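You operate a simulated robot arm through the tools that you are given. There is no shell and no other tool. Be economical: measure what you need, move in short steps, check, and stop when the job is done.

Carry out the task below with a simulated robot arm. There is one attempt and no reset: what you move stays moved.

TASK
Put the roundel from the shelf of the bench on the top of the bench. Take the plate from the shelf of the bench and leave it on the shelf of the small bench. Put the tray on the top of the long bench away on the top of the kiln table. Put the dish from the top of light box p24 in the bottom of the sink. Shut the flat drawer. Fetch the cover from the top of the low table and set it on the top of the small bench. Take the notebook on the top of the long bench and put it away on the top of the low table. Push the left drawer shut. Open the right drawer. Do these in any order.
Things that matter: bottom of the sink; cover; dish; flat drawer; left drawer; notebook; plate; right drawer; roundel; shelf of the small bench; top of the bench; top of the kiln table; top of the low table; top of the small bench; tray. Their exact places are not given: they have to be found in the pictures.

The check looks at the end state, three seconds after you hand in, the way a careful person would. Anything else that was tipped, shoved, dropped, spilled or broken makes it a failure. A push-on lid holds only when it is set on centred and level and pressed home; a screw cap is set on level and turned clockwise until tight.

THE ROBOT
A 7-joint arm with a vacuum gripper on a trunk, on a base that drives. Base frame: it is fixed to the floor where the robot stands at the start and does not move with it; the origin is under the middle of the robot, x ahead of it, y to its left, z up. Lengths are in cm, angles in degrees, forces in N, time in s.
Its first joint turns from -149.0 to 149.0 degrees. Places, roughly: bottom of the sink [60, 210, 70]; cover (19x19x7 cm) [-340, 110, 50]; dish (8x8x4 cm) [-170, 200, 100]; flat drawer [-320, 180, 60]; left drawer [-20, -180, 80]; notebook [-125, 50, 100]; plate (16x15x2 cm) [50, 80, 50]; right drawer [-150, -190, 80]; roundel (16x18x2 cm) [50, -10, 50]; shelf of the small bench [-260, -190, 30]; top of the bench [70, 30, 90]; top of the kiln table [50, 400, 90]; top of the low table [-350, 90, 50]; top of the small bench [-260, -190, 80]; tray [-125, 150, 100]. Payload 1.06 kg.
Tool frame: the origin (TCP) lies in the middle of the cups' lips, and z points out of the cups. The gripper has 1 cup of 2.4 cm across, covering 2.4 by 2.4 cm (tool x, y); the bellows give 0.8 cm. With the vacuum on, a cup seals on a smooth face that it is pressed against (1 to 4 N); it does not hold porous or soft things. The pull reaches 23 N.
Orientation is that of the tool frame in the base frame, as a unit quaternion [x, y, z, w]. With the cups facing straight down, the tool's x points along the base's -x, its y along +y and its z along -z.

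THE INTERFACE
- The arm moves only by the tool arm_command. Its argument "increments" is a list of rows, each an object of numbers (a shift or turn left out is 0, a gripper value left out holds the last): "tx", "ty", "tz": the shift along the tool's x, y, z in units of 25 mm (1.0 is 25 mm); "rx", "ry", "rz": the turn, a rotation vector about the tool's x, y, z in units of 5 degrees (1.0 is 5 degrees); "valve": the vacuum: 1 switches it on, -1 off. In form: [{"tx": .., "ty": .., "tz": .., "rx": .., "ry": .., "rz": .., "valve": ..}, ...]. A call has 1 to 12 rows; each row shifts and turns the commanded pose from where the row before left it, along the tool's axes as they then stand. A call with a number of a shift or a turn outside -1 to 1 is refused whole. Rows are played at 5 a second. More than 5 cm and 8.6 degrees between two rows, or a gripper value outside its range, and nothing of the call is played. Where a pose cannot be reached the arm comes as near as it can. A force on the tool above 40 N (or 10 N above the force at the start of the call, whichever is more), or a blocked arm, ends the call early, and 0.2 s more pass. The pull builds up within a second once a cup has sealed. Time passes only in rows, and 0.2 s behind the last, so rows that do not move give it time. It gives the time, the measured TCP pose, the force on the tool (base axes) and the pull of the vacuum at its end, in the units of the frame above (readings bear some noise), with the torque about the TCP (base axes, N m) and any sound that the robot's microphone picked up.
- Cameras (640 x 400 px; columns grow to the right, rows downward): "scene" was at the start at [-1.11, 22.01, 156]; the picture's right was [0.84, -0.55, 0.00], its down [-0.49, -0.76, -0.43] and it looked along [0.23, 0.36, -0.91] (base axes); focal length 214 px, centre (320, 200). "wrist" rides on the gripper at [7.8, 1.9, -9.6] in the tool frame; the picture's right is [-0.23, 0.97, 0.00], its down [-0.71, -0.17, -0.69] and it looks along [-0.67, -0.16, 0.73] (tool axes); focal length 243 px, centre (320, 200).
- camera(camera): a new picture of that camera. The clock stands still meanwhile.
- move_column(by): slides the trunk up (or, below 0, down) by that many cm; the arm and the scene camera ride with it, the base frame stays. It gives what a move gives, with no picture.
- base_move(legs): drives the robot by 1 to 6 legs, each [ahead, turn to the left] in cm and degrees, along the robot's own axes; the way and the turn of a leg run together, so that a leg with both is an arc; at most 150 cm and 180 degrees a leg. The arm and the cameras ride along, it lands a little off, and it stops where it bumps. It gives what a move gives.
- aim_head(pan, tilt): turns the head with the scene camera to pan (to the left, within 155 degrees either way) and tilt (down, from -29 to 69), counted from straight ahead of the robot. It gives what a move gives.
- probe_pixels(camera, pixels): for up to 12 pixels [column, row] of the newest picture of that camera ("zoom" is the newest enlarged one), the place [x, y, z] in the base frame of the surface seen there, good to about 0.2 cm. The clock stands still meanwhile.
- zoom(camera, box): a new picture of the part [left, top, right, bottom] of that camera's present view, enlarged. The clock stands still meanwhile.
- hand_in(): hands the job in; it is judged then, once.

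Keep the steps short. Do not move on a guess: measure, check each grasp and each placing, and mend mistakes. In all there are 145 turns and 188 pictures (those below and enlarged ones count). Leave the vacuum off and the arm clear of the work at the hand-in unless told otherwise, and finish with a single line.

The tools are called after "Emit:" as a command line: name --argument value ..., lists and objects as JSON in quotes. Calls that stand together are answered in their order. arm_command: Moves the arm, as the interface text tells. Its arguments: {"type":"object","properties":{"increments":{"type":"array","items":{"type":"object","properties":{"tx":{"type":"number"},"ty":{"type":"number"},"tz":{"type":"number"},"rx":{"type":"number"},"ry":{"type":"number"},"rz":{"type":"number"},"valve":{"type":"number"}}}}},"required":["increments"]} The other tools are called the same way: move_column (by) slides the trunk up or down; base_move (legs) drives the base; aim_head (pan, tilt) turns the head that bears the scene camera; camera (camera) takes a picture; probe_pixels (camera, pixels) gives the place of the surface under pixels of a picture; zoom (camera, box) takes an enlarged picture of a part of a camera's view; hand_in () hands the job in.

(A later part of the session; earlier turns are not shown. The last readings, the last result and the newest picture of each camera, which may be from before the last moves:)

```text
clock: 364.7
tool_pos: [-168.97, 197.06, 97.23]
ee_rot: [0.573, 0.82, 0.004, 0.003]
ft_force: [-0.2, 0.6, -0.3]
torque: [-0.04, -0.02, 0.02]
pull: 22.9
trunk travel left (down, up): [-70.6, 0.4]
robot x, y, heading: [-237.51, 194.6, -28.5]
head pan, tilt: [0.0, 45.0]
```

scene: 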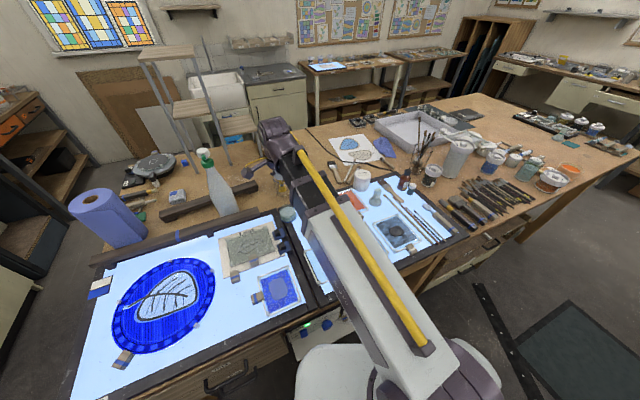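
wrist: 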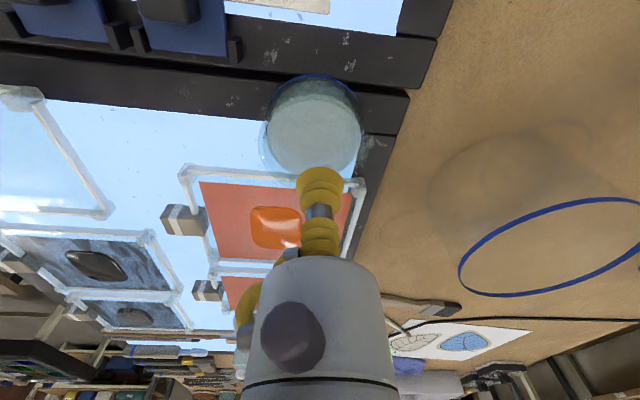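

The cup has sealed on the dish floor (z 97.2). Lift straight up to about 117, back off 20 cm and bring the arm straight ahead.

Emit:
arm_command --increments '[{"tz": -0.3}, {"tz": -0.5}, {"tz": -0.8}, {"tz": -0.8}, {"tz": -0.8}, {"tz": -0.8}, {"tz": -0.8}, {"tz": -0.8}, {"tz": -0.8}, {"tz": -0.8}, {"tz": -0.8}]'

Emit:
camera --camera "wrist"

Emit:
base_move --legs '[[-20, 0]]'

Emit:
arm_command --increments '[{"tx": -0.82, "ty": -0.94}, {"tx": -0.82, "ty": -0.94}, {"tx": -0.82, "ty": -0.94}, {"tx": -0.82, "ty": -0.94}, {"tx": -0.82, "ty": -0.94}, {"tx": -0.82, "ty": -0.94}, {"tx": -0.82, "ty": -0.94}, {"tx": -0.82, "ty": -0.94}, {"tx": -0.82, "ty": -0.94}, {"tx": -0.82, "ty": -0.94}, {"tx": -0.82, "ty": -0.94}]'

Emit:
arm_command --increments '[{"rz": 1}, {"rz": 1}, {"rz": 1}, {"rz": 1}, {"rz": 1}, {"rz": 1}, {"rz": 1}, {"rz": 1}, {"rz": 1}]'

Emit:
aim_head --pan 0 --tilt 45

Emit:
camera --camera "scene"

```text
clock: 367.1
tool_pos: [-169.3, 196.96, 117.34]
ee_rot: [0.573, 0.82, 0.004, 0.002]
ft_force: [-0.4, -0.6, -0.8]
torque: [0.03, -0.01, 0.0]
pull: 22.9
trunk travel left (down, up): [-70.6, 0.4]
robot x, y, heading: [-237.4, 194.69, -28.2]
head pan, tilt: [0.0, 45.0]
```

```text
104 pictures are left
```

wrist: 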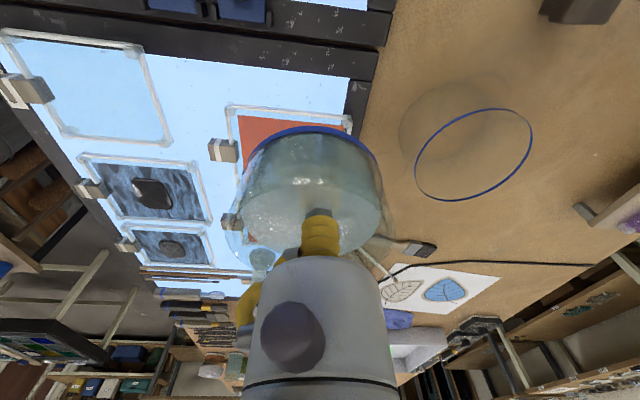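

```text
clock: 368.7
tool_pos: [-186.98, 206.47, 117.29]
ee_rot: [0.573, 0.819, 0.005, 0.003]
ft_force: [-0.1, 0.1, -2.0]
torque: [0.03, 0.0, 0.04]
pull: 22.8
trunk travel left (down, up): [-70.6, 0.4]
robot x, y, heading: [-255.26, 204.09, -28.5]
head pan, tilt: [0.0, 45.0]
```

```text
clock: 371.1
tool_pos: [-203.57, 176.3, 116.93]
ee_rot: [0.574, 0.819, 0.004, 0.004]
ft_force: [0.8, 0.7, -2.2]
torque: [0.02, -0.05, -0.03]
pull: 23.2
trunk travel left (down, up): [-70.6, 0.4]
robot x, y, heading: [-254.94, 204.07, -28.6]
head pan, tilt: [0.0, 45.0]
```

```text
clock: 373.1
tool_pos: [-203.6, 176.36, 116.88]
ee_rot: [0.844, 0.537, 0.005, 0.001]
ft_force: [0.4, 0.1, -1.9]
torque: [-0.01, 0.0, -0.04]
pull: 22.6
trunk travel left (down, up): [-70.6, 0.4]
robot x, y, heading: [-255.31, 204.13, -28.4]
head pan, tilt: [0.0, 45.0]
```

```text
clock: 373.7
tool_pos: [-203.57, 176.38, 117.06]
ee_rot: [0.844, 0.537, 0.004, 0.001]
ft_force: [0.1, 0.4, -1.3]
torque: [0.04, -0.04, 0.0]
pull: 22.7
trunk travel left (down, up): [-70.6, 0.4]
robot x, y, heading: [-255.55, 204.36, -28.3]
head pan, tilt: [0.0, 45.0]
```

```text
103 pictures are left
```

scene: 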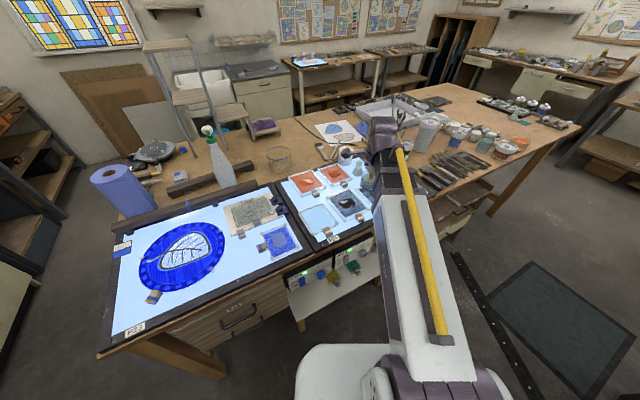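

Dish held. Drive round the bench end toward the sink, in short turns.

Emit:
base_move --legs '[[0, 108.5], [92, 0], [0, -68], [62, 0], [0, -12], [135, 0]]'

Emit:
aim_head --pan -40 --tilt 40

Emit:
camera --camera "scene"

Emit:
camera --camera "wrist"

```text
clock: 396.4
tool_pos: [15.16, 310.73, 117.02]
ee_rot: [0.684, 0.729, 0.005, 0.0]
ft_force: [-0.7, 0.8, -2.2]
torque: [-0.01, -0.03, 0.01]
pull: 23.1
trunk travel left (down, up): [-70.6, 0.4]
robot x, y, heading: [-43.65, 310.18, 0.4]
head pan, tilt: [0.0, 45.0]
```

```text
clock: 397.4
tool_pos: [15.17, 310.72, 117.0]
ee_rot: [0.684, 0.729, 0.006, 0.0]
ft_force: [0.6, -0.5, -1.8]
torque: [-0.02, -0.01, 0.0]
pull: 22.6
trunk travel left (down, up): [-70.6, 0.4]
robot x, y, heading: [-43.9, 310.49, 0.2]
head pan, tilt: [-40.0, 40.0]
```

```text
102 pictures are left
```

scene: 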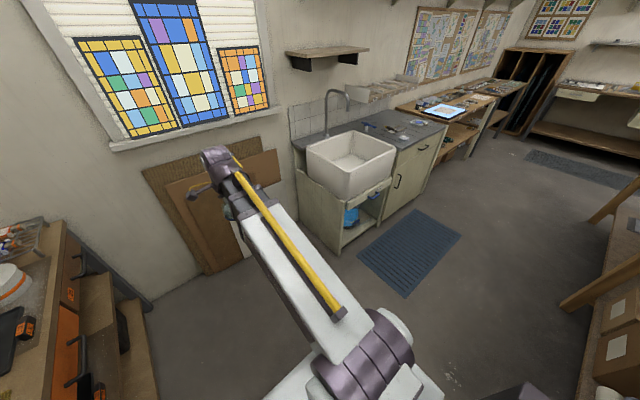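

```text
101 pictures are left
```

wrist: 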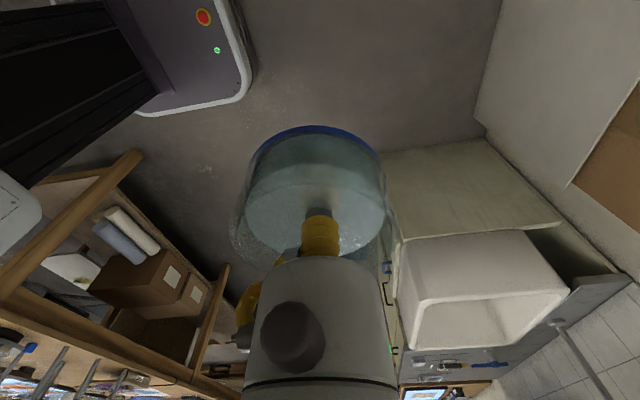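

Emit:
probe_pixels --camera "scene" --pixels '[[308, 150], [347, 188], [394, 146], [345, 130], [350, 165], [345, 158], [358, 150], [340, 163], [325, 128], [345, 92], [388, 205], [300, 200]]'

```text
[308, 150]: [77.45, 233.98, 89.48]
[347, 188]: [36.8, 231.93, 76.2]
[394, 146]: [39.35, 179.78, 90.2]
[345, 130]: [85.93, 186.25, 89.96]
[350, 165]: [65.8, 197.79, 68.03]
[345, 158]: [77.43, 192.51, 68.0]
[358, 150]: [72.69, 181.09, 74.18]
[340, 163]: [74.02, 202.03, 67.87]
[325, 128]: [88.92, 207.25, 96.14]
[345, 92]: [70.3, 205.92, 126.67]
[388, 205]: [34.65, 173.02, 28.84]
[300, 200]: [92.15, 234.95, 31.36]
```

The sink's rim is at z 90, bottom at 68; the tap's spout is near (70, 206, 127). I approach diagonally from the north-west so the boom slopes down over the rim.

Emit:
base_move --legs '[[0, -41.5], [68, 0]]'

Emit:
aim_head --pan 15 --tilt 50

Emit:
camera --camera "scene"

Emit:
camera --camera "wrist"

```text
clock: 403.1
tool_pos: [50.98, 225.64, 116.94]
ee_rot: [0.901, 0.434, 0.005, 0.002]
ft_force: [0.2, 0.2, -2.7]
torque: [0.04, 0.03, 0.0]
pull: 22.7
trunk travel left (down, up): [-70.6, 0.4]
robot x, y, heading: [7.15, 264.53, -41.7]
head pan, tilt: [-40.0, 40.0]
```

```text
clock: 404.4
tool_pos: [51.09, 225.6, 116.92]
ee_rot: [0.901, 0.435, 0.004, 0.002]
ft_force: [0.8, 0.5, -0.6]
torque: [-0.02, -0.02, 0.01]
pull: 22.2
trunk travel left (down, up): [-70.6, 0.4]
robot x, y, heading: [6.97, 265.07, -41.6]
head pan, tilt: [15.0, 50.0]
```

```text
100 pictures are left
```

scene: 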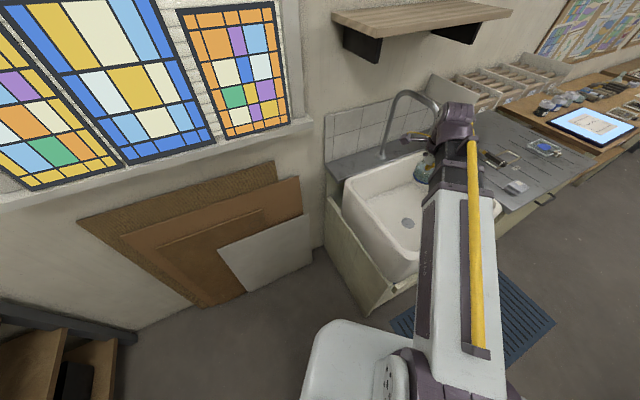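

```text
99 pictures are left
```

wrist: 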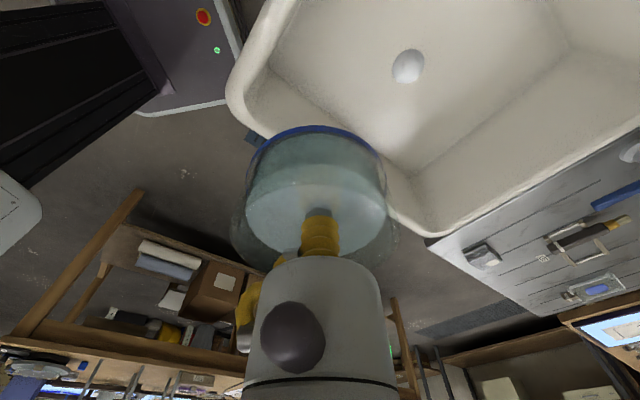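

Emit:
probe_pixels --camera "wrist" --pixels '[[408, 66], [340, 60], [410, 130], [480, 90], [235, 105], [430, 232], [385, 175], [520, 130], [640, 145], [300, 40], [520, 60]]'

Emit:
probe_pixels --camera "scene" --pixels '[[437, 108], [405, 93], [388, 140], [410, 222], [355, 225], [424, 165], [400, 270], [340, 190]]'

```text
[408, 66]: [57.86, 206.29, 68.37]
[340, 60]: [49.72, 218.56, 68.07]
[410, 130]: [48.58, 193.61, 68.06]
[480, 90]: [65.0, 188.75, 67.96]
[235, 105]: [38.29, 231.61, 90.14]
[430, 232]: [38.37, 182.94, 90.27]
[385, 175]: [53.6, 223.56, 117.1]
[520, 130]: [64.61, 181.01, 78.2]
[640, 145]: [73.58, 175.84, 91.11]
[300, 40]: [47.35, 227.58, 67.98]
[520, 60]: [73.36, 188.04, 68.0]
```

```text
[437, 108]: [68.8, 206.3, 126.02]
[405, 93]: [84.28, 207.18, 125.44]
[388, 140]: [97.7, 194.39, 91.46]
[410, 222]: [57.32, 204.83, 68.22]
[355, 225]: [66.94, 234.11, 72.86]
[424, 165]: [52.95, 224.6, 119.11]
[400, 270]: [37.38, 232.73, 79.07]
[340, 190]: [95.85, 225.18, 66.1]
```

Target: (60, 196), beside the drain and clear of the spout. Rotate the tool so the camera points away from the tap, lower to z≈99, then move in below the spout.

Emit:
base_move --legs '[[4, 0]]'

Emit:
arm_command --increments '[{"rz": 1}, {"rz": 1}, {"rz": 1}, {"rz": 1}, {"rz": 1}, {"rz": 1}, {"rz": 1}, {"rz": 1}, {"rz": 1}, {"rz": 1}, {"rz": 1}, {"rz": 1}]'

Emit:
arm_command --increments '[{"rz": 1}, {"tz": 0.9}, {"tz": 0.9}, {"tz": 0.9}, {"tz": 0.9}, {"tz": 0.9}, {"tz": 0.9}, {"tz": 0.9}, {"tz": 0.9}]'

Emit:
arm_command --increments '[{"tx": 0.136, "ty": 0.912}, {"tx": 0.136, "ty": 0.912}, {"tx": 0.136, "ty": 0.912}, {"tx": 0.136, "ty": 0.912}, {"tx": 0.136, "ty": 0.912}, {"tx": 0.136, "ty": 0.912}, {"tx": 0.136, "ty": 0.912}, {"tx": 0.136, "ty": 0.912}, {"tx": 0.136, "ty": 0.912}, {"tx": 0.136, "ty": 0.912}]'

Emit:
camera --camera "wrist"

Emit:
camera --camera "scene"

```text
clock: 405.2
tool_pos: [54.06, 222.9, 116.91]
ee_rot: [0.901, 0.435, 0.004, 0.001]
ft_force: [0.0, 0.6, -1.9]
torque: [-0.01, 0.02, 0.03]
pull: 23.5
trunk travel left (down, up): [-70.6, 0.4]
robot x, y, heading: [10.01, 262.24, -41.9]
head pan, tilt: [15.0, 50.0]
```

```text
clock: 407.8
tool_pos: [53.9, 222.92, 117.01]
ee_rot: [0.997, -0.075, 0.006, -0.001]
ft_force: [0.1, -0.4, -1.4]
torque: [0.02, 0.0, 0.0]
pull: 22.9
trunk travel left (down, up): [-70.6, 0.4]
robot x, y, heading: [10.56, 262.13, -41.6]
head pan, tilt: [15.0, 50.0]
```

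```text
clock: 409.8
tool_pos: [54.15, 222.91, 98.87]
ee_rot: [0.993, -0.118, 0.005, -0.002]
ft_force: [-0.6, -0.2, -2.6]
torque: [-0.01, -0.01, -0.05]
pull: 23.0
trunk travel left (down, up): [-70.6, 0.4]
robot x, y, heading: [10.18, 262.34, -42.0]
head pan, tilt: [15.0, 50.0]
```

```text
clock: 412.0
tool_pos: [52.28, 199.91, 99.0]
ee_rot: [0.993, -0.118, 0.004, -0.001]
ft_force: [0.3, 0.4, -2.7]
torque: [0.01, 0.0, 0.01]
pull: 22.8
trunk travel left (down, up): [-70.6, 0.4]
robot x, y, heading: [10.17, 262.22, -41.6]
head pan, tilt: [15.0, 50.0]
```

```text
98 pictures are left
```

wrist: 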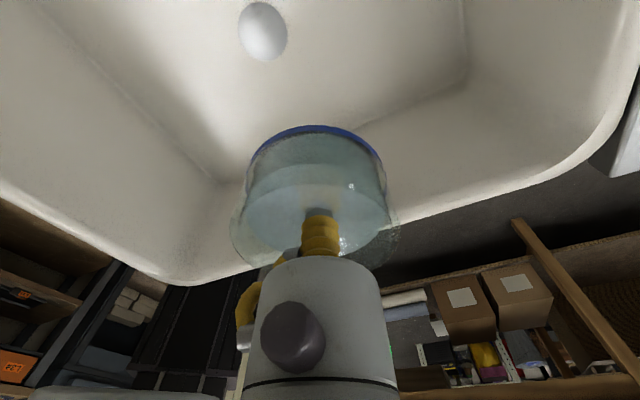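

```text
97 pictures are left
```

scene: 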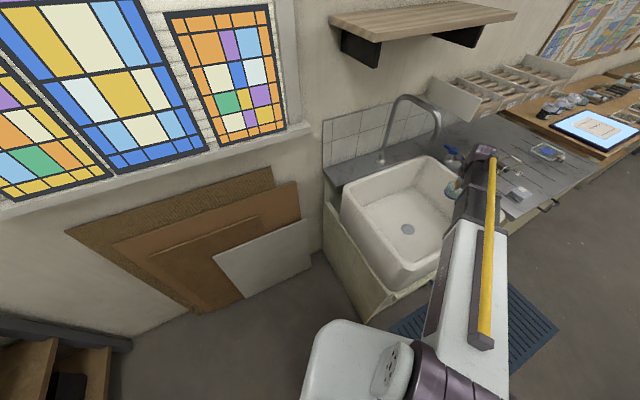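

Emit:
arm_command --increments '[{"tx": 0.87, "ty": 0.2}, {"tx": 0.87, "ty": 0.2}, {"tx": 0.87, "ty": 0.2}, {"tx": 0.87, "ty": 0.2}, {"tz": 0.9}, {"tz": 0.9}, {"tz": 0.9}, {"tz": 0.9}, {"tz": 0.9}, {"tz": 0.9}, {}]'

Emit:
camera --camera "scene"

Emit:
camera --camera "wrist"

```text
clock: 414.4
tool_pos: [60.36, 196.04, 85.74]
ee_rot: [0.993, -0.117, 0.004, -0.001]
ft_force: [0.5, 0.2, -2.7]
torque: [0.04, 0.04, 0.01]
pull: 22.8
trunk travel left (down, up): [-70.6, 0.4]
robot x, y, heading: [10.12, 262.27, -41.9]
head pan, tilt: [15.0, 50.0]
```

```text
96 pictures are left
```

scene: 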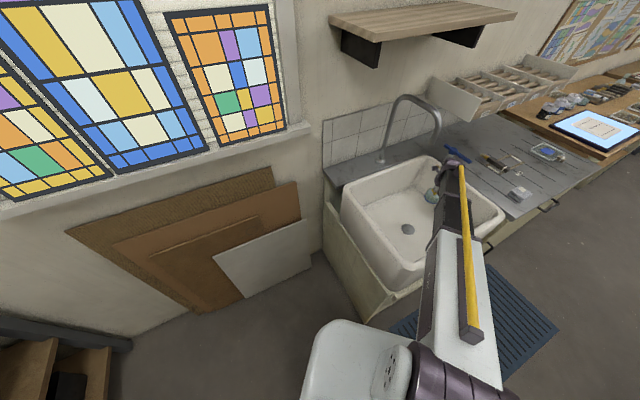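

```text
95 pictures are left
```

wrist: 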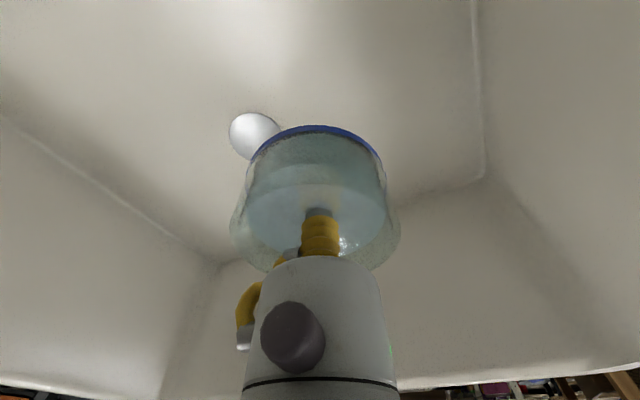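

Emit:
arm_command --increments '[{"tz": 0.7}, {"tz": 0.7}, {"tz": 0.7}, {"tz": 0.7}, {"tz": 0.7}, {"tz": 0.7}, {"tz": 0.7}, {"tz": 0.7}, {"tz": 0.5}, {}]'

Emit:
camera --camera "scene"

Emit:
camera --camera "wrist"

```text
clock: 416.6
tool_pos: [60.57, 196.12, 70.22]
ee_rot: [0.993, -0.117, 0.005, -0.001]
ft_force: [0.4, -0.2, -2.1]
torque: [-0.01, -0.01, 0.01]
pull: 23.2
trunk travel left (down, up): [-70.6, 0.4]
robot x, y, heading: [10.26, 261.86, -41.9]
head pan, tilt: [15.0, 50.0]
```

```text
94 pictures are left
```

scene: 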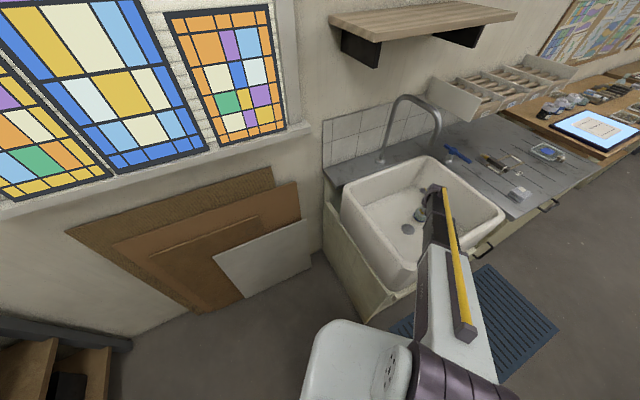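

```text
93 pictures are left
```

wrist: 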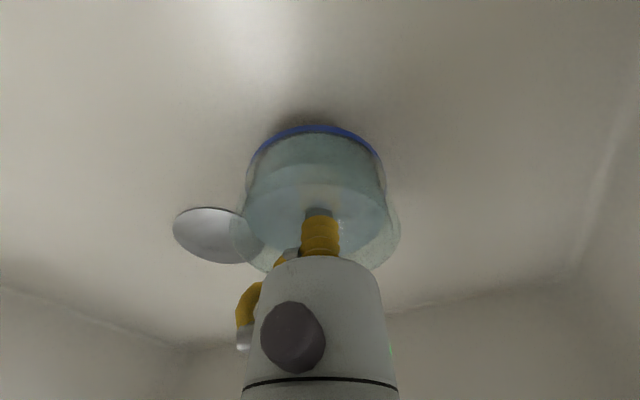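

Emit:
arm_command --increments '[{"tz": 0.3}, {"tz": 0.2}, {"tz": 0.1}, {"tz": 0.06}, {}]'

```text
clock: 417.8
tool_pos: [60.59, 196.09, 68.63]
ee_rot: [0.993, -0.118, 0.005, -0.001]
ft_force: [0.5, -0.4, -1.1]
torque: [0.0, 0.04, 0.0]
pull: 23.0
trunk travel left (down, up): [-70.6, 0.4]
robot x, y, heading: [9.98, 261.99, -42.0]
head pan, tilt: [15.0, 50.0]
```

Emit:
arm_command --increments '[{"tz": 0.05}, {"tz": 0.05}, {}, {"valve": -1}, {}, {}, {}, {}, {}]'

Emit:
arm_command --increments '[{"tz": -0.2}, {"tz": -0.4}, {"tz": -0.7}, {"tz": -0.7}]'

Emit:
camera --camera "wrist"

```text
clock: 419.8
tool_pos: [60.5, 196.12, 68.46]
ee_rot: [0.993, -0.118, 0.006, -0.001]
ft_force: [-0.4, 0.1, 0.8]
torque: [0.0, 0.03, -0.01]
pull: 0.1
trunk travel left (down, up): [-70.6, 0.4]
robot x, y, heading: [10.57, 262.18, -41.9]
head pan, tilt: [15.0, 50.0]
```

```text
clock: 420.8
tool_pos: [60.5, 196.07, 73.32]
ee_rot: [0.993, -0.117, 0.006, 0.0]
ft_force: [0.2, 0.0, 0.4]
torque: [0.02, -0.05, -0.01]
pull: 0.0
trunk travel left (down, up): [-70.6, 0.4]
robot x, y, heading: [9.87, 261.89, -41.8]
head pan, tilt: [15.0, 50.0]
```

```text
92 pictures are left
```

wrist: 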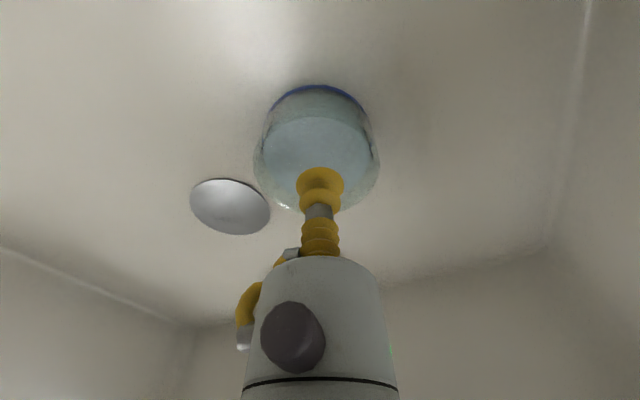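

The dish stands in the sink. Raise the arm out, away from the tap, and drive to the notebook at (-126, 48).

Emit:
arm_command --increments '[{"tz": -0.95}, {"tz": -0.95}, {"tz": -0.95}, {"tz": -0.95}, {"tz": -0.95}, {"tz": -0.95}, {"tz": -0.95}, {"tz": -0.95}, {"tz": -0.95}, {"tz": -0.95}, {"tx": -0.87, "ty": -0.2}, {"tx": -0.87, "ty": -0.2}]'

Emit:
arm_command --increments '[{"tx": -0.87, "ty": -0.2}, {"tx": -0.87, "ty": -0.2}, {"tz": -1}, {"tz": -1}, {"tz": -1}, {"tz": -1}, {"tz": -1}, {"tz": -1}, {"tz": -1}]'

Emit:
base_move --legs '[[-40, 0], [0, -58], [150, 0], [95, 0], [0, -80]]'

Emit:
aim_head --pan 0 --tilt 50

Emit:
camera --camera "scene"

Emit:
camera --camera "wrist"

```text
clock: 423.4
tool_pos: [56.13, 198.06, 97.08]
ee_rot: [0.993, -0.117, 0.005, -0.002]
ft_force: [0.0, 0.6, -0.2]
torque: [-0.01, -0.03, -0.03]
pull: 0.1
trunk travel left (down, up): [-70.6, 0.4]
robot x, y, heading: [10.18, 262.21, -41.8]
head pan, tilt: [15.0, 50.0]
```

```text
clock: 425.4
tool_pos: [52.06, 199.82, 114.73]
ee_rot: [0.993, -0.117, 0.005, -0.002]
ft_force: [-0.1, -0.1, 0.1]
torque: [-0.01, -0.01, 0.05]
pull: 0.1
trunk travel left (down, up): [-70.6, 0.4]
robot x, y, heading: [10.18, 262.25, -41.9]
head pan, tilt: [15.0, 50.0]
```

```text
clock: 445.6
tool_pos: [-134.79, 64.15, 114.56]
ee_rot: [-0.249, 0.969, -0.004, -0.004]
ft_force: [-0.1, 0.3, 0.1]
torque: [0.02, -0.02, 0.04]
pull: 0.0
trunk travel left (down, up): [-70.6, 0.4]
robot x, y, heading: [-62.01, 46.21, -179.6]
head pan, tilt: [15.0, 50.0]
```

```text
clock: 446.3
tool_pos: [-134.63, 64.23, 114.64]
ee_rot: [-0.248, 0.969, -0.002, -0.004]
ft_force: [-0.3, -0.6, 1.0]
torque: [0.0, 0.01, 0.01]
pull: 0.1
trunk travel left (down, up): [-70.6, 0.4]
robot x, y, heading: [-62.12, 46.74, -179.7]
head pan, tilt: [0.0, 50.0]
```

```text
91 pictures are left
```

scene: 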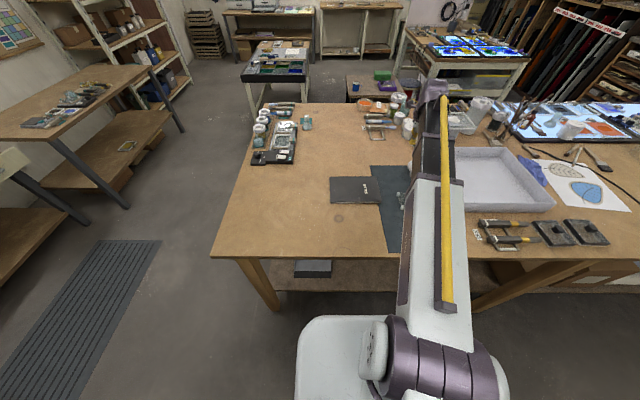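

```text
90 pictures are left
```

wrist: 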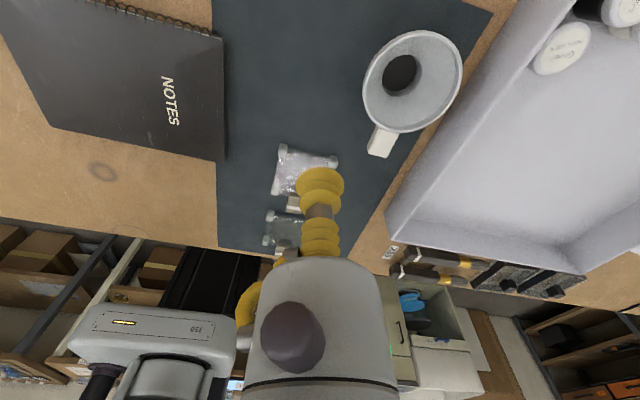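

Emit:
probe_pixels --camera "wrist" --pixels '[[222, 155], [50, 125], [222, 40], [120, 80], [100, 5], [0, 30], [185, 60], [240, 120], [150, 60]]'

Emit:
zoom --camera "scene" --box '[300, 150, 440, 240]'

Emit:
probe_pixels --camera "zoom" --pixels '[[140, 120], [145, 245], [365, 240], [335, 115], [250, 180], [200, 180], [300, 160]]'

```text
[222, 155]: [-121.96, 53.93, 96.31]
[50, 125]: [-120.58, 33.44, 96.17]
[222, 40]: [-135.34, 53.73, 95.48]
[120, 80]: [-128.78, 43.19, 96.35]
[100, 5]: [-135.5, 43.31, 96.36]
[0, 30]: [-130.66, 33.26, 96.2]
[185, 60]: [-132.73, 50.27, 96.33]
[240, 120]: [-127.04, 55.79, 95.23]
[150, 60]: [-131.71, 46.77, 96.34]
```

```text
4.44 times, centred on (370, 195) of scene
```

zoom: 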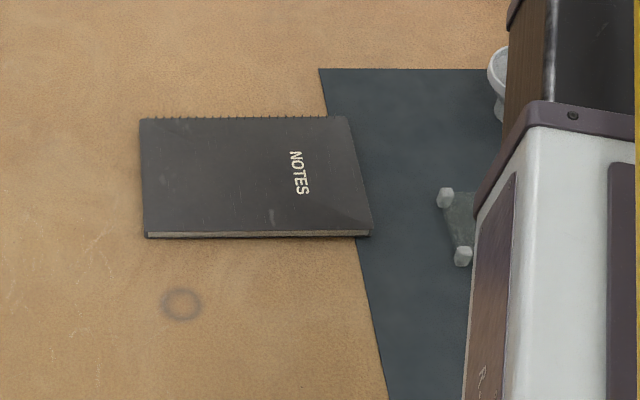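

```text
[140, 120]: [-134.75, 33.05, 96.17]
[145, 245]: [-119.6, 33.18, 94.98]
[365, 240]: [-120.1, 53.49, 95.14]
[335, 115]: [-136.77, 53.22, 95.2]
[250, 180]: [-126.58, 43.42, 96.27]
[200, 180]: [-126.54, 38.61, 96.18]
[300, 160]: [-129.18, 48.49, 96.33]
```

Notebook centre (-128, 43.4), top 96.3. Move over and descend with vacuum on.

Emit:
arm_command --increments '[{"tx": 0.187, "ty": -0.951}, {"tx": 0.187, "ty": -0.951}, {"tx": 0.187, "ty": -0.951}, {"tx": 0.187, "ty": -0.951}, {"tx": 0.187, "ty": -0.951}, {"tx": 0.187, "ty": -0.951}, {"tx": 0.187, "ty": -0.951}, {"tx": 0.187, "ty": -0.951}, {"tx": 0.187, "ty": -0.951}]'

Emit:
arm_command --increments '[{"tz": 1, "valve": 1}, {"tz": 1}, {"tz": 1}, {"tz": 1}, {"tz": 1}, {"tz": 1}, {"tz": 0.7}, {"tz": 0.3}, {"tz": 0.2}, {"tz": 0.1}, {}, {}]'

Emit:
arm_command --increments '[{}, {}]'

```text
clock: 448.3
tool_pos: [-128.22, 43.41, 114.61]
ee_rot: [-0.248, 0.969, -0.003, -0.004]
ft_force: [1.0, -0.2, -0.8]
torque: [-0.02, -0.02, -0.02]
pull: 0.1
trunk travel left (down, up): [-70.6, 0.4]
robot x, y, heading: [-61.69, 46.36, -179.6]
head pan, tilt: [0.0, 50.0]
```

```text
clock: 450.9
tool_pos: [-128.25, 43.25, 96.43]
ee_rot: [-0.249, 0.969, -0.002, -0.005]
ft_force: [-0.4, 0.3, -0.7]
torque: [0.13, -0.06, 0.02]
pull: 23.1
trunk travel left (down, up): [-70.6, 0.4]
robot x, y, heading: [-62.21, 46.59, -179.6]
head pan, tilt: [0.0, 50.0]
```

```text
clock: 451.5
tool_pos: [-128.37, 43.17, 96.55]
ee_rot: [-0.248, 0.969, -0.002, -0.003]
ft_force: [-0.7, 0.6, -0.3]
torque: [0.13, -0.03, 0.01]
pull: 22.8
trunk travel left (down, up): [-70.6, 0.4]
robot x, y, heading: [-61.91, 46.37, -179.7]
head pan, tilt: [0.0, 50.0]
```

Emit:
arm_command --increments '[{"tz": -0.3}, {"tz": -0.5}, {"tz": -0.8}, {"tz": -1}, {"tz": -1}, {"tz": -1}, {"tz": -1}, {"tz": -1}]'

Emit:
camera --camera "wrist"

Emit:
aim_head --pan 0 --tilt 25

Emit:
camera --camera "scene"

```text
clock: 453.3
tool_pos: [-128.11, 43.37, 113.0]
ee_rot: [-0.248, 0.969, -0.003, -0.005]
ft_force: [0.7, -0.1, -3.2]
torque: [-0.01, 0.03, -0.06]
pull: 22.5
trunk travel left (down, up): [-70.6, 0.4]
robot x, y, heading: [-61.93, 45.94, -179.7]
head pan, tilt: [0.0, 50.0]
```

```text
88 pictures are left
```

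wrist: 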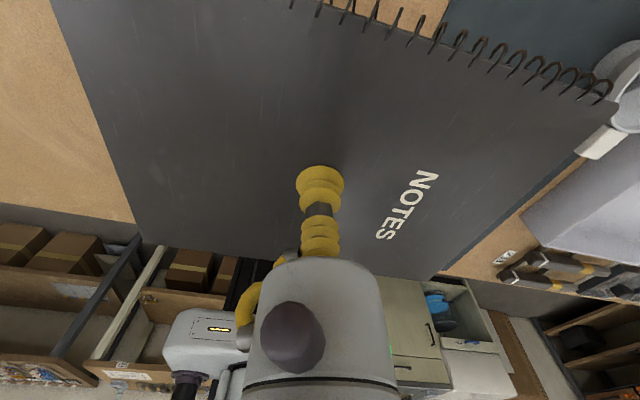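

```text
clock: 454.2
tool_pos: [-128.13, 43.44, 112.97]
ee_rot: [-0.249, 0.969, -0.003, -0.004]
ft_force: [-0.8, 0.4, -3.2]
torque: [0.01, -0.02, 0.0]
pull: 22.4
trunk travel left (down, up): [-70.6, 0.4]
robot x, y, heading: [-61.89, 46.51, -179.9]
head pan, tilt: [0.0, 25.0]
```

```text
87 pictures are left
```

scene: 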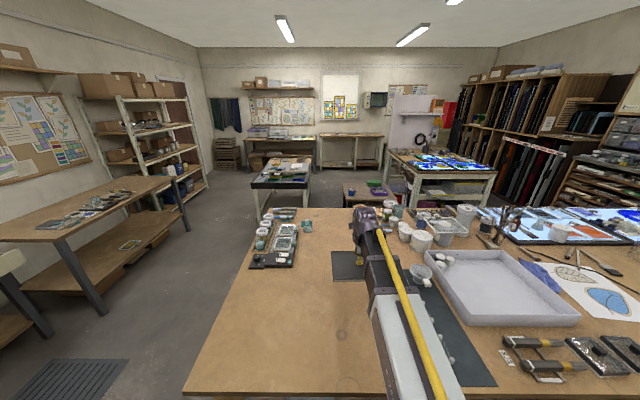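

Emit:
probe_pixels --camera "scene" --pixels '[[195, 385], [248, 215], [255, 188], [310, 188], [262, 215], [305, 210], [345, 200], [372, 190], [345, 185], [395, 205], [352, 195], [250, 320]]'

Emit:
zoom --camera "scene" --box '[230, 130, 500, 240]'

```text
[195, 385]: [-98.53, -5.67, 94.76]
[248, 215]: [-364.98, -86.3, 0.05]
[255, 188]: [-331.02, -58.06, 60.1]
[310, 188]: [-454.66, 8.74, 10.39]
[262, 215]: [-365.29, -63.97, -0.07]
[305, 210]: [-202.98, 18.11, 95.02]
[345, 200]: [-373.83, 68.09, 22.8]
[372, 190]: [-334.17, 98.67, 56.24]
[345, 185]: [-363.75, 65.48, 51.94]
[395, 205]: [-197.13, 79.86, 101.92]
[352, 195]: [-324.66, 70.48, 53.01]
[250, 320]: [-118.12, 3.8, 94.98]
```

```text
2.37 times, centred on (365, 185) of scene
```

zoom: 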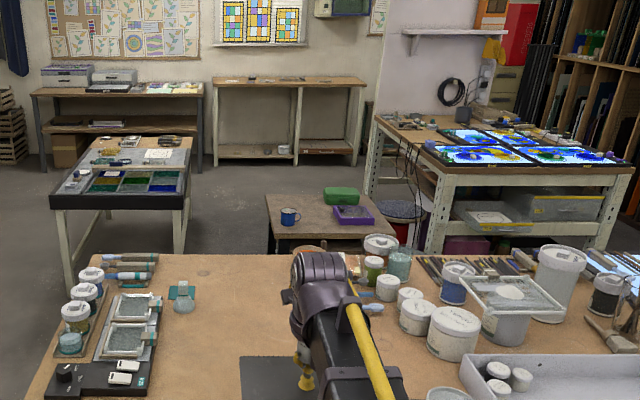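

Held. Route: around the south end of the long bench (y≈-6) into the west aisle, then face the low table.

Emit:
base_move --legs '[[0, 90], [102, 0], [0, -90], [150, 0], [38, 0], [0, -90]]'

Emit:
base_move --legs '[[135, 0], [0, 90]]'

Emit:
aim_head --pan 0 --tilt 45

Emit:
camera --camera "scene"

Emit:
camera --camera "wrist"

```text
clock: 480.0
tool_pos: [-249.89, 12.83, 112.96]
ee_rot: [0.52, 0.854, 0.001, -0.004]
ft_force: [-1.0, -0.1, -3.2]
torque: [-0.02, 0.04, 0.02]
pull: 22.8
trunk travel left (down, up): [-70.6, 0.4]
robot x, y, heading: [-248.73, -53.63, 88.7]
head pan, tilt: [0.0, 25.0]
```

```text
clock: 490.6
tool_pos: [-311.94, 81.5, 113.0]
ee_rot: [-0.229, 0.973, -0.002, -0.005]
ft_force: [0.3, -0.4, -3.1]
torque: [-0.02, -0.02, 0.03]
pull: 23.0
trunk travel left (down, up): [-70.6, 0.4]
robot x, y, heading: [-244.97, 81.56, 178.0]
head pan, tilt: [0.0, 25.0]
```

```text
clock: 491.4
tool_pos: [-311.83, 81.52, 112.97]
ee_rot: [-0.229, 0.973, -0.002, -0.004]
ft_force: [0.0, 0.3, -4.1]
torque: [0.03, 0.01, 0.01]
pull: 22.5
trunk travel left (down, up): [-70.6, 0.4]
robot x, y, heading: [-245.28, 81.85, 178.1]
head pan, tilt: [0.0, 45.0]
```

```text
85 pictures are left
```

scene: 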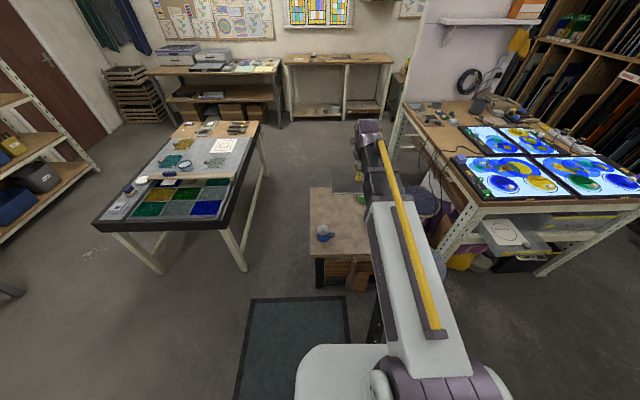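

```text
84 pictures are left
```

wrist: 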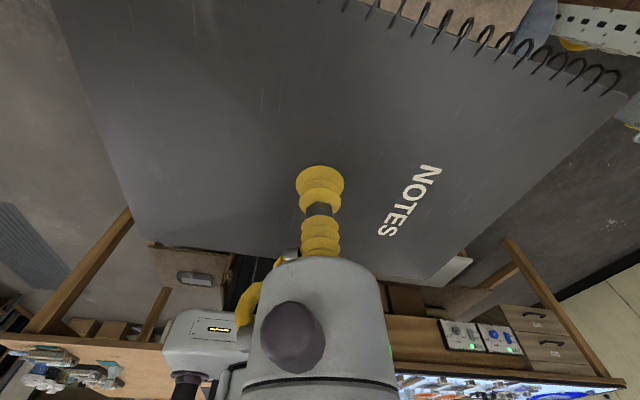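

The arm hides the low table; I turn the base 28° left and look to the right.

Emit:
base_move --legs '[[0, 28]]'

Emit:
aim_head --pan -35 --tilt 48

Emit:
camera --camera "scene"

Emit:
zoom --camera "scene" --box '[200, 100, 440, 260]'

```text
clock: 493.2
tool_pos: [-303.97, 50.36, 112.98]
ee_rot: [-0.458, 0.889, -0.004, -0.003]
ft_force: [0.8, -0.3, -3.9]
torque: [-0.01, 0.01, 0.02]
pull: 23.1
trunk travel left (down, up): [-70.6, 0.4]
robot x, y, heading: [-245.73, 82.08, -153.9]
head pan, tilt: [0.0, 45.0]
```

```text
clock: 494.2
tool_pos: [-304.0, 50.42, 112.94]
ee_rot: [-0.458, 0.889, -0.003, -0.003]
ft_force: [-0.1, -0.2, -3.4]
torque: [-0.01, -0.02, -0.01]
pull: 23.4
trunk travel left (down, up): [-70.6, 0.4]
robot x, y, heading: [-245.48, 81.92, -154.0]
head pan, tilt: [-35.0, 48.0]
```

```text
83 pictures are left
```

scene: 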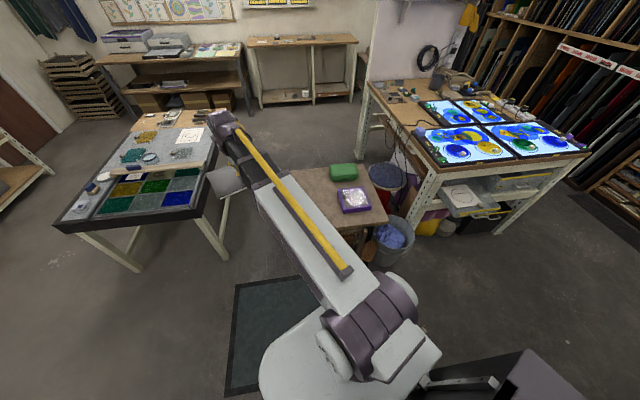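

```text
2.50 times, centred on (320, 180) of scene
```

zoom: 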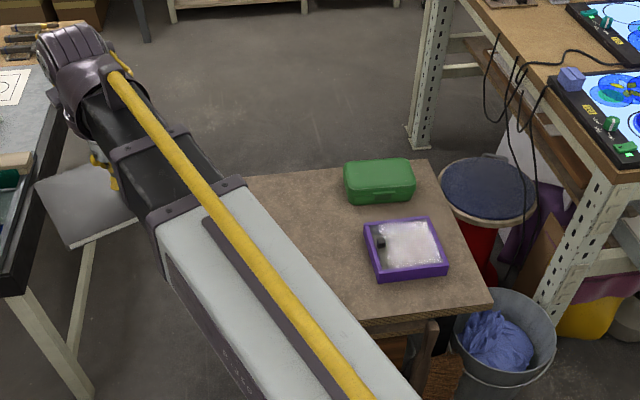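

Emit:
probe_pixels --camera "zoom" --pixels '[[364, 226], [436, 216], [446, 276], [378, 281], [405, 245], [385, 245], [345, 165], [412, 165], [380, 175], [300, 250], [460, 300], [265, 180]]'

Emit:
zoom --camera "scene" --box '[320, 150, 400, 210]'

```text
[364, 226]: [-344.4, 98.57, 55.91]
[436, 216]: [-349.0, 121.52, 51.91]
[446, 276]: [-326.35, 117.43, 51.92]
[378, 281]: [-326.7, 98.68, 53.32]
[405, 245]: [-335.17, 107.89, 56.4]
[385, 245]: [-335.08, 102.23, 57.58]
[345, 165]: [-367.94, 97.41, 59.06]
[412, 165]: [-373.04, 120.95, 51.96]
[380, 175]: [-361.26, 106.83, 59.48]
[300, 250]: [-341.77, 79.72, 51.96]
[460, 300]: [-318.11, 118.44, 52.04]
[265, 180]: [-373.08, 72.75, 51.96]
```

```text
6.67 times, centred on (360, 180) of scene
```

zoom: 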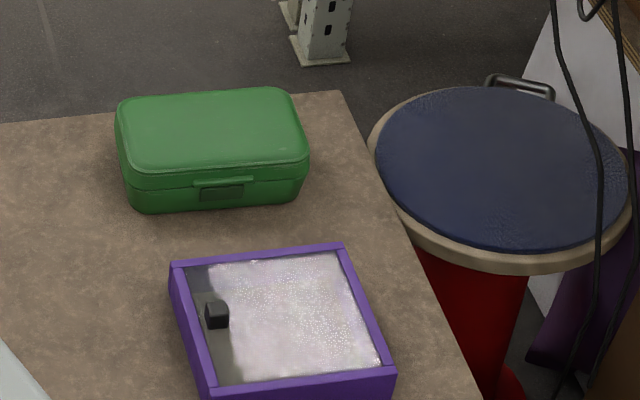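

The cover is the purple-framed lid (x -345…-326, y 98…117.5, pane z 56.4). The notebook fits at (-354, 83). Turn back, drive 32 cm forward, lower.

Emit:
base_move --legs '[[0, -26], [32, 0]]'

Emit:
move_column --by -40

Emit:
aim_head --pan 0 --tilt 55

Emit:
camera --camera "scene"

Emit:
camera --camera "wrist"

```text
clock: 497.7
tool_pos: [-344.33, 78.56, 112.85]
ee_rot: [-0.249, 0.969, -0.002, -0.003]
ft_force: [0.7, -0.7, -3.6]
torque: [0.01, 0.0, -0.03]
pull: 23.0
trunk travel left (down, up): [-70.6, 0.4]
robot x, y, heading: [-278.18, 82.01, -179.5]
head pan, tilt: [-35.0, 48.0]
```

```text
clock: 501.5
tool_pos: [-344.27, 78.44, 72.94]
ee_rot: [-0.249, 0.969, -0.003, -0.004]
ft_force: [-0.5, -0.2, -2.7]
torque: [0.0, -0.01, 0.01]
pull: 23.0
trunk travel left (down, up): [-30.6, 40.4]
robot x, y, heading: [-278.0, 81.56, -179.3]
head pan, tilt: [-35.0, 48.0]
```

```text
clock: 502.6
tool_pos: [-344.38, 78.41, 73.04]
ee_rot: [-0.25, 0.968, -0.003, -0.004]
ft_force: [0.1, 0.1, -3.0]
torque: [-0.01, 0.0, 0.01]
pull: 22.9
trunk travel left (down, up): [-30.6, 40.4]
robot x, y, heading: [-277.96, 81.62, -179.6]
head pan, tilt: [0.0, 55.0]
```

```text
80 pictures are left
```

scene: 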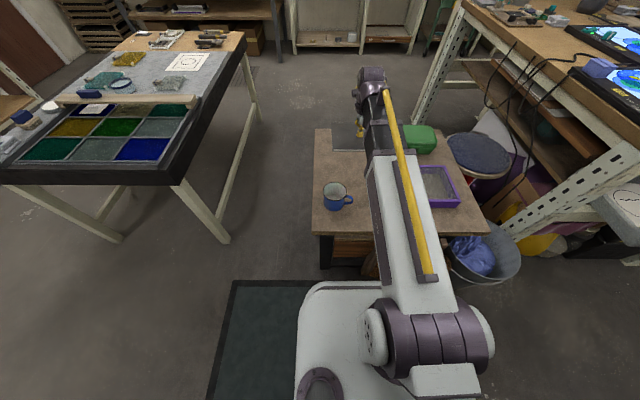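

```text
79 pictures are left
```

wrist: 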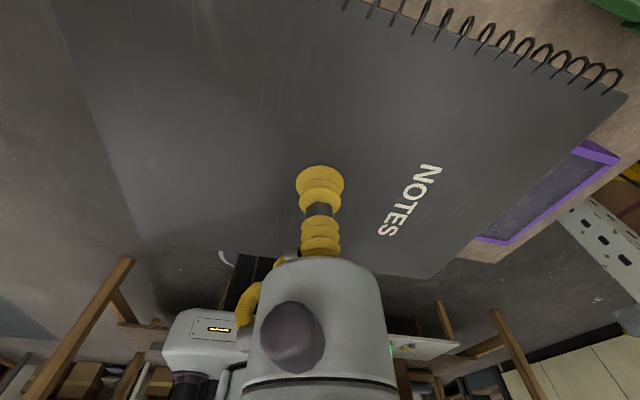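

Emit:
arm_command --increments '[{"tx": 0.643, "ty": 0.82}, {"tx": 0.643, "ty": 0.82}, {"tx": 0.643, "ty": 0.82}, {"tx": 0.643, "ty": 0.82}, {"tz": 0.9}, {"tz": 0.9}, {"tz": 0.9}, {"tz": 0.9}, {}]'

Emit:
move_column --by -7

Emit:
camera --camera "scene"

Emit:
camera --camera "wrist"

```text
clock: 504.6
tool_pos: [-354.0, 82.53, 63.89]
ee_rot: [-0.25, 0.968, -0.003, -0.005]
ft_force: [0.0, 0.0, -2.2]
torque: [-0.02, -0.01, -0.01]
pull: 22.8
trunk travel left (down, up): [-30.6, 40.4]
robot x, y, heading: [-277.83, 81.74, -179.7]
head pan, tilt: [0.0, 55.0]
```

```text
clock: 505.6
tool_pos: [-353.93, 82.43, 56.98]
ee_rot: [-0.25, 0.968, -0.003, -0.003]
ft_force: [0.1, -0.3, -2.9]
torque: [0.01, 0.0, 0.01]
pull: 23.0
trunk travel left (down, up): [-23.6, 47.4]
robot x, y, heading: [-278.31, 81.58, -179.6]
head pan, tilt: [0.0, 55.0]
```

```text
78 pictures are left
```

scene: 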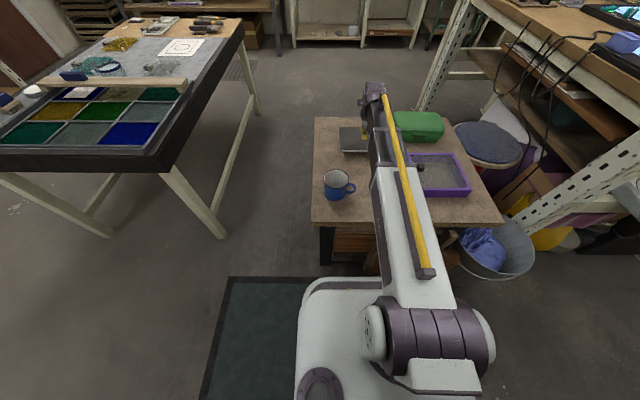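

```text
77 pictures are left
```

wrist: 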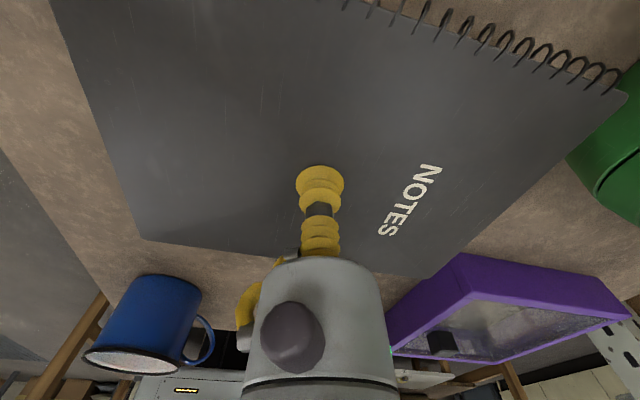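

Emit:
probe_pixels --camera "wrist" --pixels '[[620, 98], [600, 130], [580, 150], [560, 165], [460, 255], [430, 270], [145, 240], [340, 5], [60, 10]]'

```text
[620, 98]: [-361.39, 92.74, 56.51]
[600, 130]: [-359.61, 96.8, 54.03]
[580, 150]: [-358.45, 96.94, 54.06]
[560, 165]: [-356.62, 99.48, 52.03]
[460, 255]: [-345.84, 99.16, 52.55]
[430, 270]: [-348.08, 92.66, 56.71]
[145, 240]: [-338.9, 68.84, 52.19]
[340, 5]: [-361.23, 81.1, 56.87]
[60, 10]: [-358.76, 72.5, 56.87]
```

4 cm clear of the green box. Lower and release.

Emit:
arm_command --increments '[{"tz": 0.6}, {"tz": 0.5}, {"tz": 0.25}, {"tz": 0.1}, {}, {"valve": -1}, {}, {}, {}, {}, {"tz": -0.4}, {"tz": -1}]'

Emit:
camera --camera "wrist"

```text
clock: 508.2
tool_pos: [-353.74, 82.4, 56.85]
ee_rot: [-0.25, 0.968, -0.003, -0.005]
ft_force: [0.5, -0.3, -0.8]
torque: [-0.02, 0.01, 0.0]
pull: 0.0
trunk travel left (down, up): [-23.6, 47.4]
robot x, y, heading: [-278.48, 81.73, -179.8]
head pan, tilt: [0.0, 55.0]
```

```text
76 pictures are left
```

wrist: 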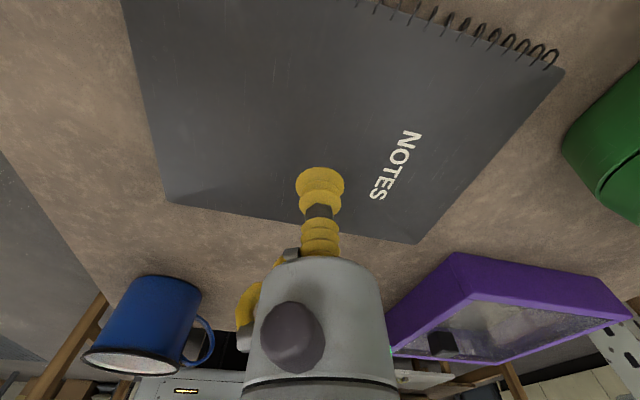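

Notebook is down. Raise, move over the cover's pane centre, look.

Emit:
arm_command --increments '[{"tz": -1}, {"tz": -1}, {"tz": -1}, {"tz": -1}, {"tz": -1}]'

Emit:
arm_command --increments '[{"tx": -0.94, "ty": 0.473}, {"tx": -0.94, "ty": 0.473}, {"tx": -0.94, "ty": 0.473}, {"tx": -0.94, "ty": 0.473}, {"tx": -0.94, "ty": 0.473}, {"tx": -0.94, "ty": 0.473}, {"tx": -0.94, "ty": 0.473}, {"tx": -0.94, "ty": 0.473}, {"tx": -0.94, "ty": 0.473}, {"tx": -0.94, "ty": 0.473}, {"tx": -0.94, "ty": 0.473}, {"tx": -0.94, "ty": 0.473}]'

Emit:
camera --camera "wrist"

Emit:
camera --camera "scene"

```text
clock: 509.4
tool_pos: [-353.91, 82.57, 69.38]
ee_rot: [-0.249, 0.968, -0.003, -0.003]
ft_force: [0.6, -0.4, 0.9]
torque: [0.02, 0.0, 0.01]
pull: 0.0
trunk travel left (down, up): [-23.6, 47.4]
robot x, y, heading: [-278.34, 81.89, -179.6]
head pan, tilt: [0.0, 55.0]
```

```text
clock: 512.0
tool_pos: [-336.03, 108.55, 69.06]
ee_rot: [-0.25, 0.968, -0.003, -0.003]
ft_force: [-0.4, -1.1, 0.4]
torque: [-0.01, -0.01, 0.0]
pull: 0.0
trunk travel left (down, up): [-23.6, 47.4]
robot x, y, heading: [-278.13, 81.53, -179.6]
head pan, tilt: [0.0, 55.0]
```

```text
75 pictures are left
```

wrist: 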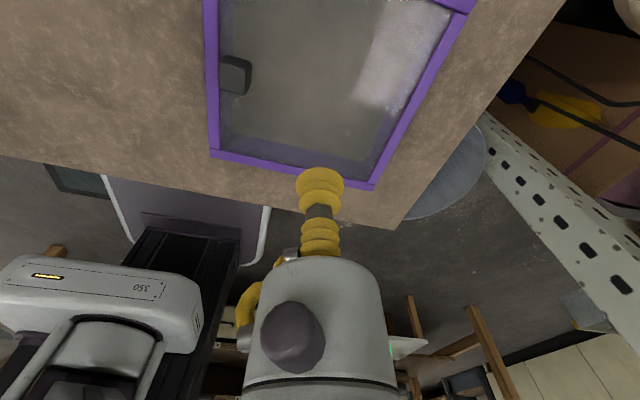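

```text
74 pictures are left
```

scene: 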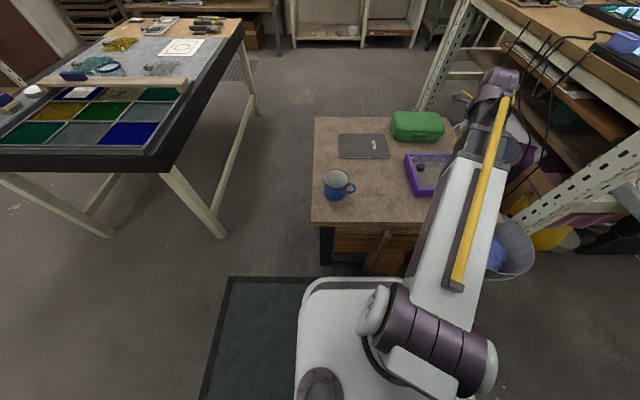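

Emit:
probe_pixels --camera "wrist" --pixels '[[215, 153], [370, 185], [465, 10], [235, 75], [330, 90], [300, 130], [380, 60], [360, 120]]'

```text
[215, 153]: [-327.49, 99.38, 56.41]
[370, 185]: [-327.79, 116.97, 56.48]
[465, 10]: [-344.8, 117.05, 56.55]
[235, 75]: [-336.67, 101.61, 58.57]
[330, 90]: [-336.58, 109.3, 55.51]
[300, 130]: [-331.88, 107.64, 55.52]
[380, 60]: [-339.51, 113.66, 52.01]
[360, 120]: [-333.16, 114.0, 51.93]
```

Pane near z 55.5. Descend at (-336, 108.4) with vacuum on.

Emit:
arm_command --increments '[{"tz": 1}, {"tz": 1}, {"tz": 1}, {"tz": 1}, {"tz": 0.8, "valve": 1}, {"tz": 0.3}, {"tz": 0.15}, {"tz": 0.1}, {"tz": 0.1}, {}, {}, {}]'

Emit:
arm_command --increments '[{"tz": 0.08}, {}, {}]'

```text
clock: 514.6
tool_pos: [-336.17, 108.59, 55.59]
ee_rot: [-0.25, 0.968, -0.002, -0.005]
ft_force: [-10.0, 3.0, 31.2]
torque: [0.05, -0.16, -0.02]
pull: 22.8
trunk travel left (down, up): [-23.6, 47.4]
robot x, y, heading: [-278.1, 81.32, -179.6]
head pan, tilt: [0.0, 55.0]
```

```text
clock: 515.0
tool_pos: [-336.1, 108.36, 55.59]
ee_rot: [-0.25, 0.968, -0.002, -0.006]
ft_force: [2.4, -2.0, 27.5]
torque: [0.06, -0.09, 0.0]
pull: 22.4
trunk travel left (down, up): [-23.6, 47.4]
robot x, y, heading: [-278.33, 81.57, -179.4]
head pan, tilt: [0.0, 55.0]
stopped in row 1: the force on the tool passed its limit at 46 N (the readings are from after the stop); the commanded pose is now the measured one
```

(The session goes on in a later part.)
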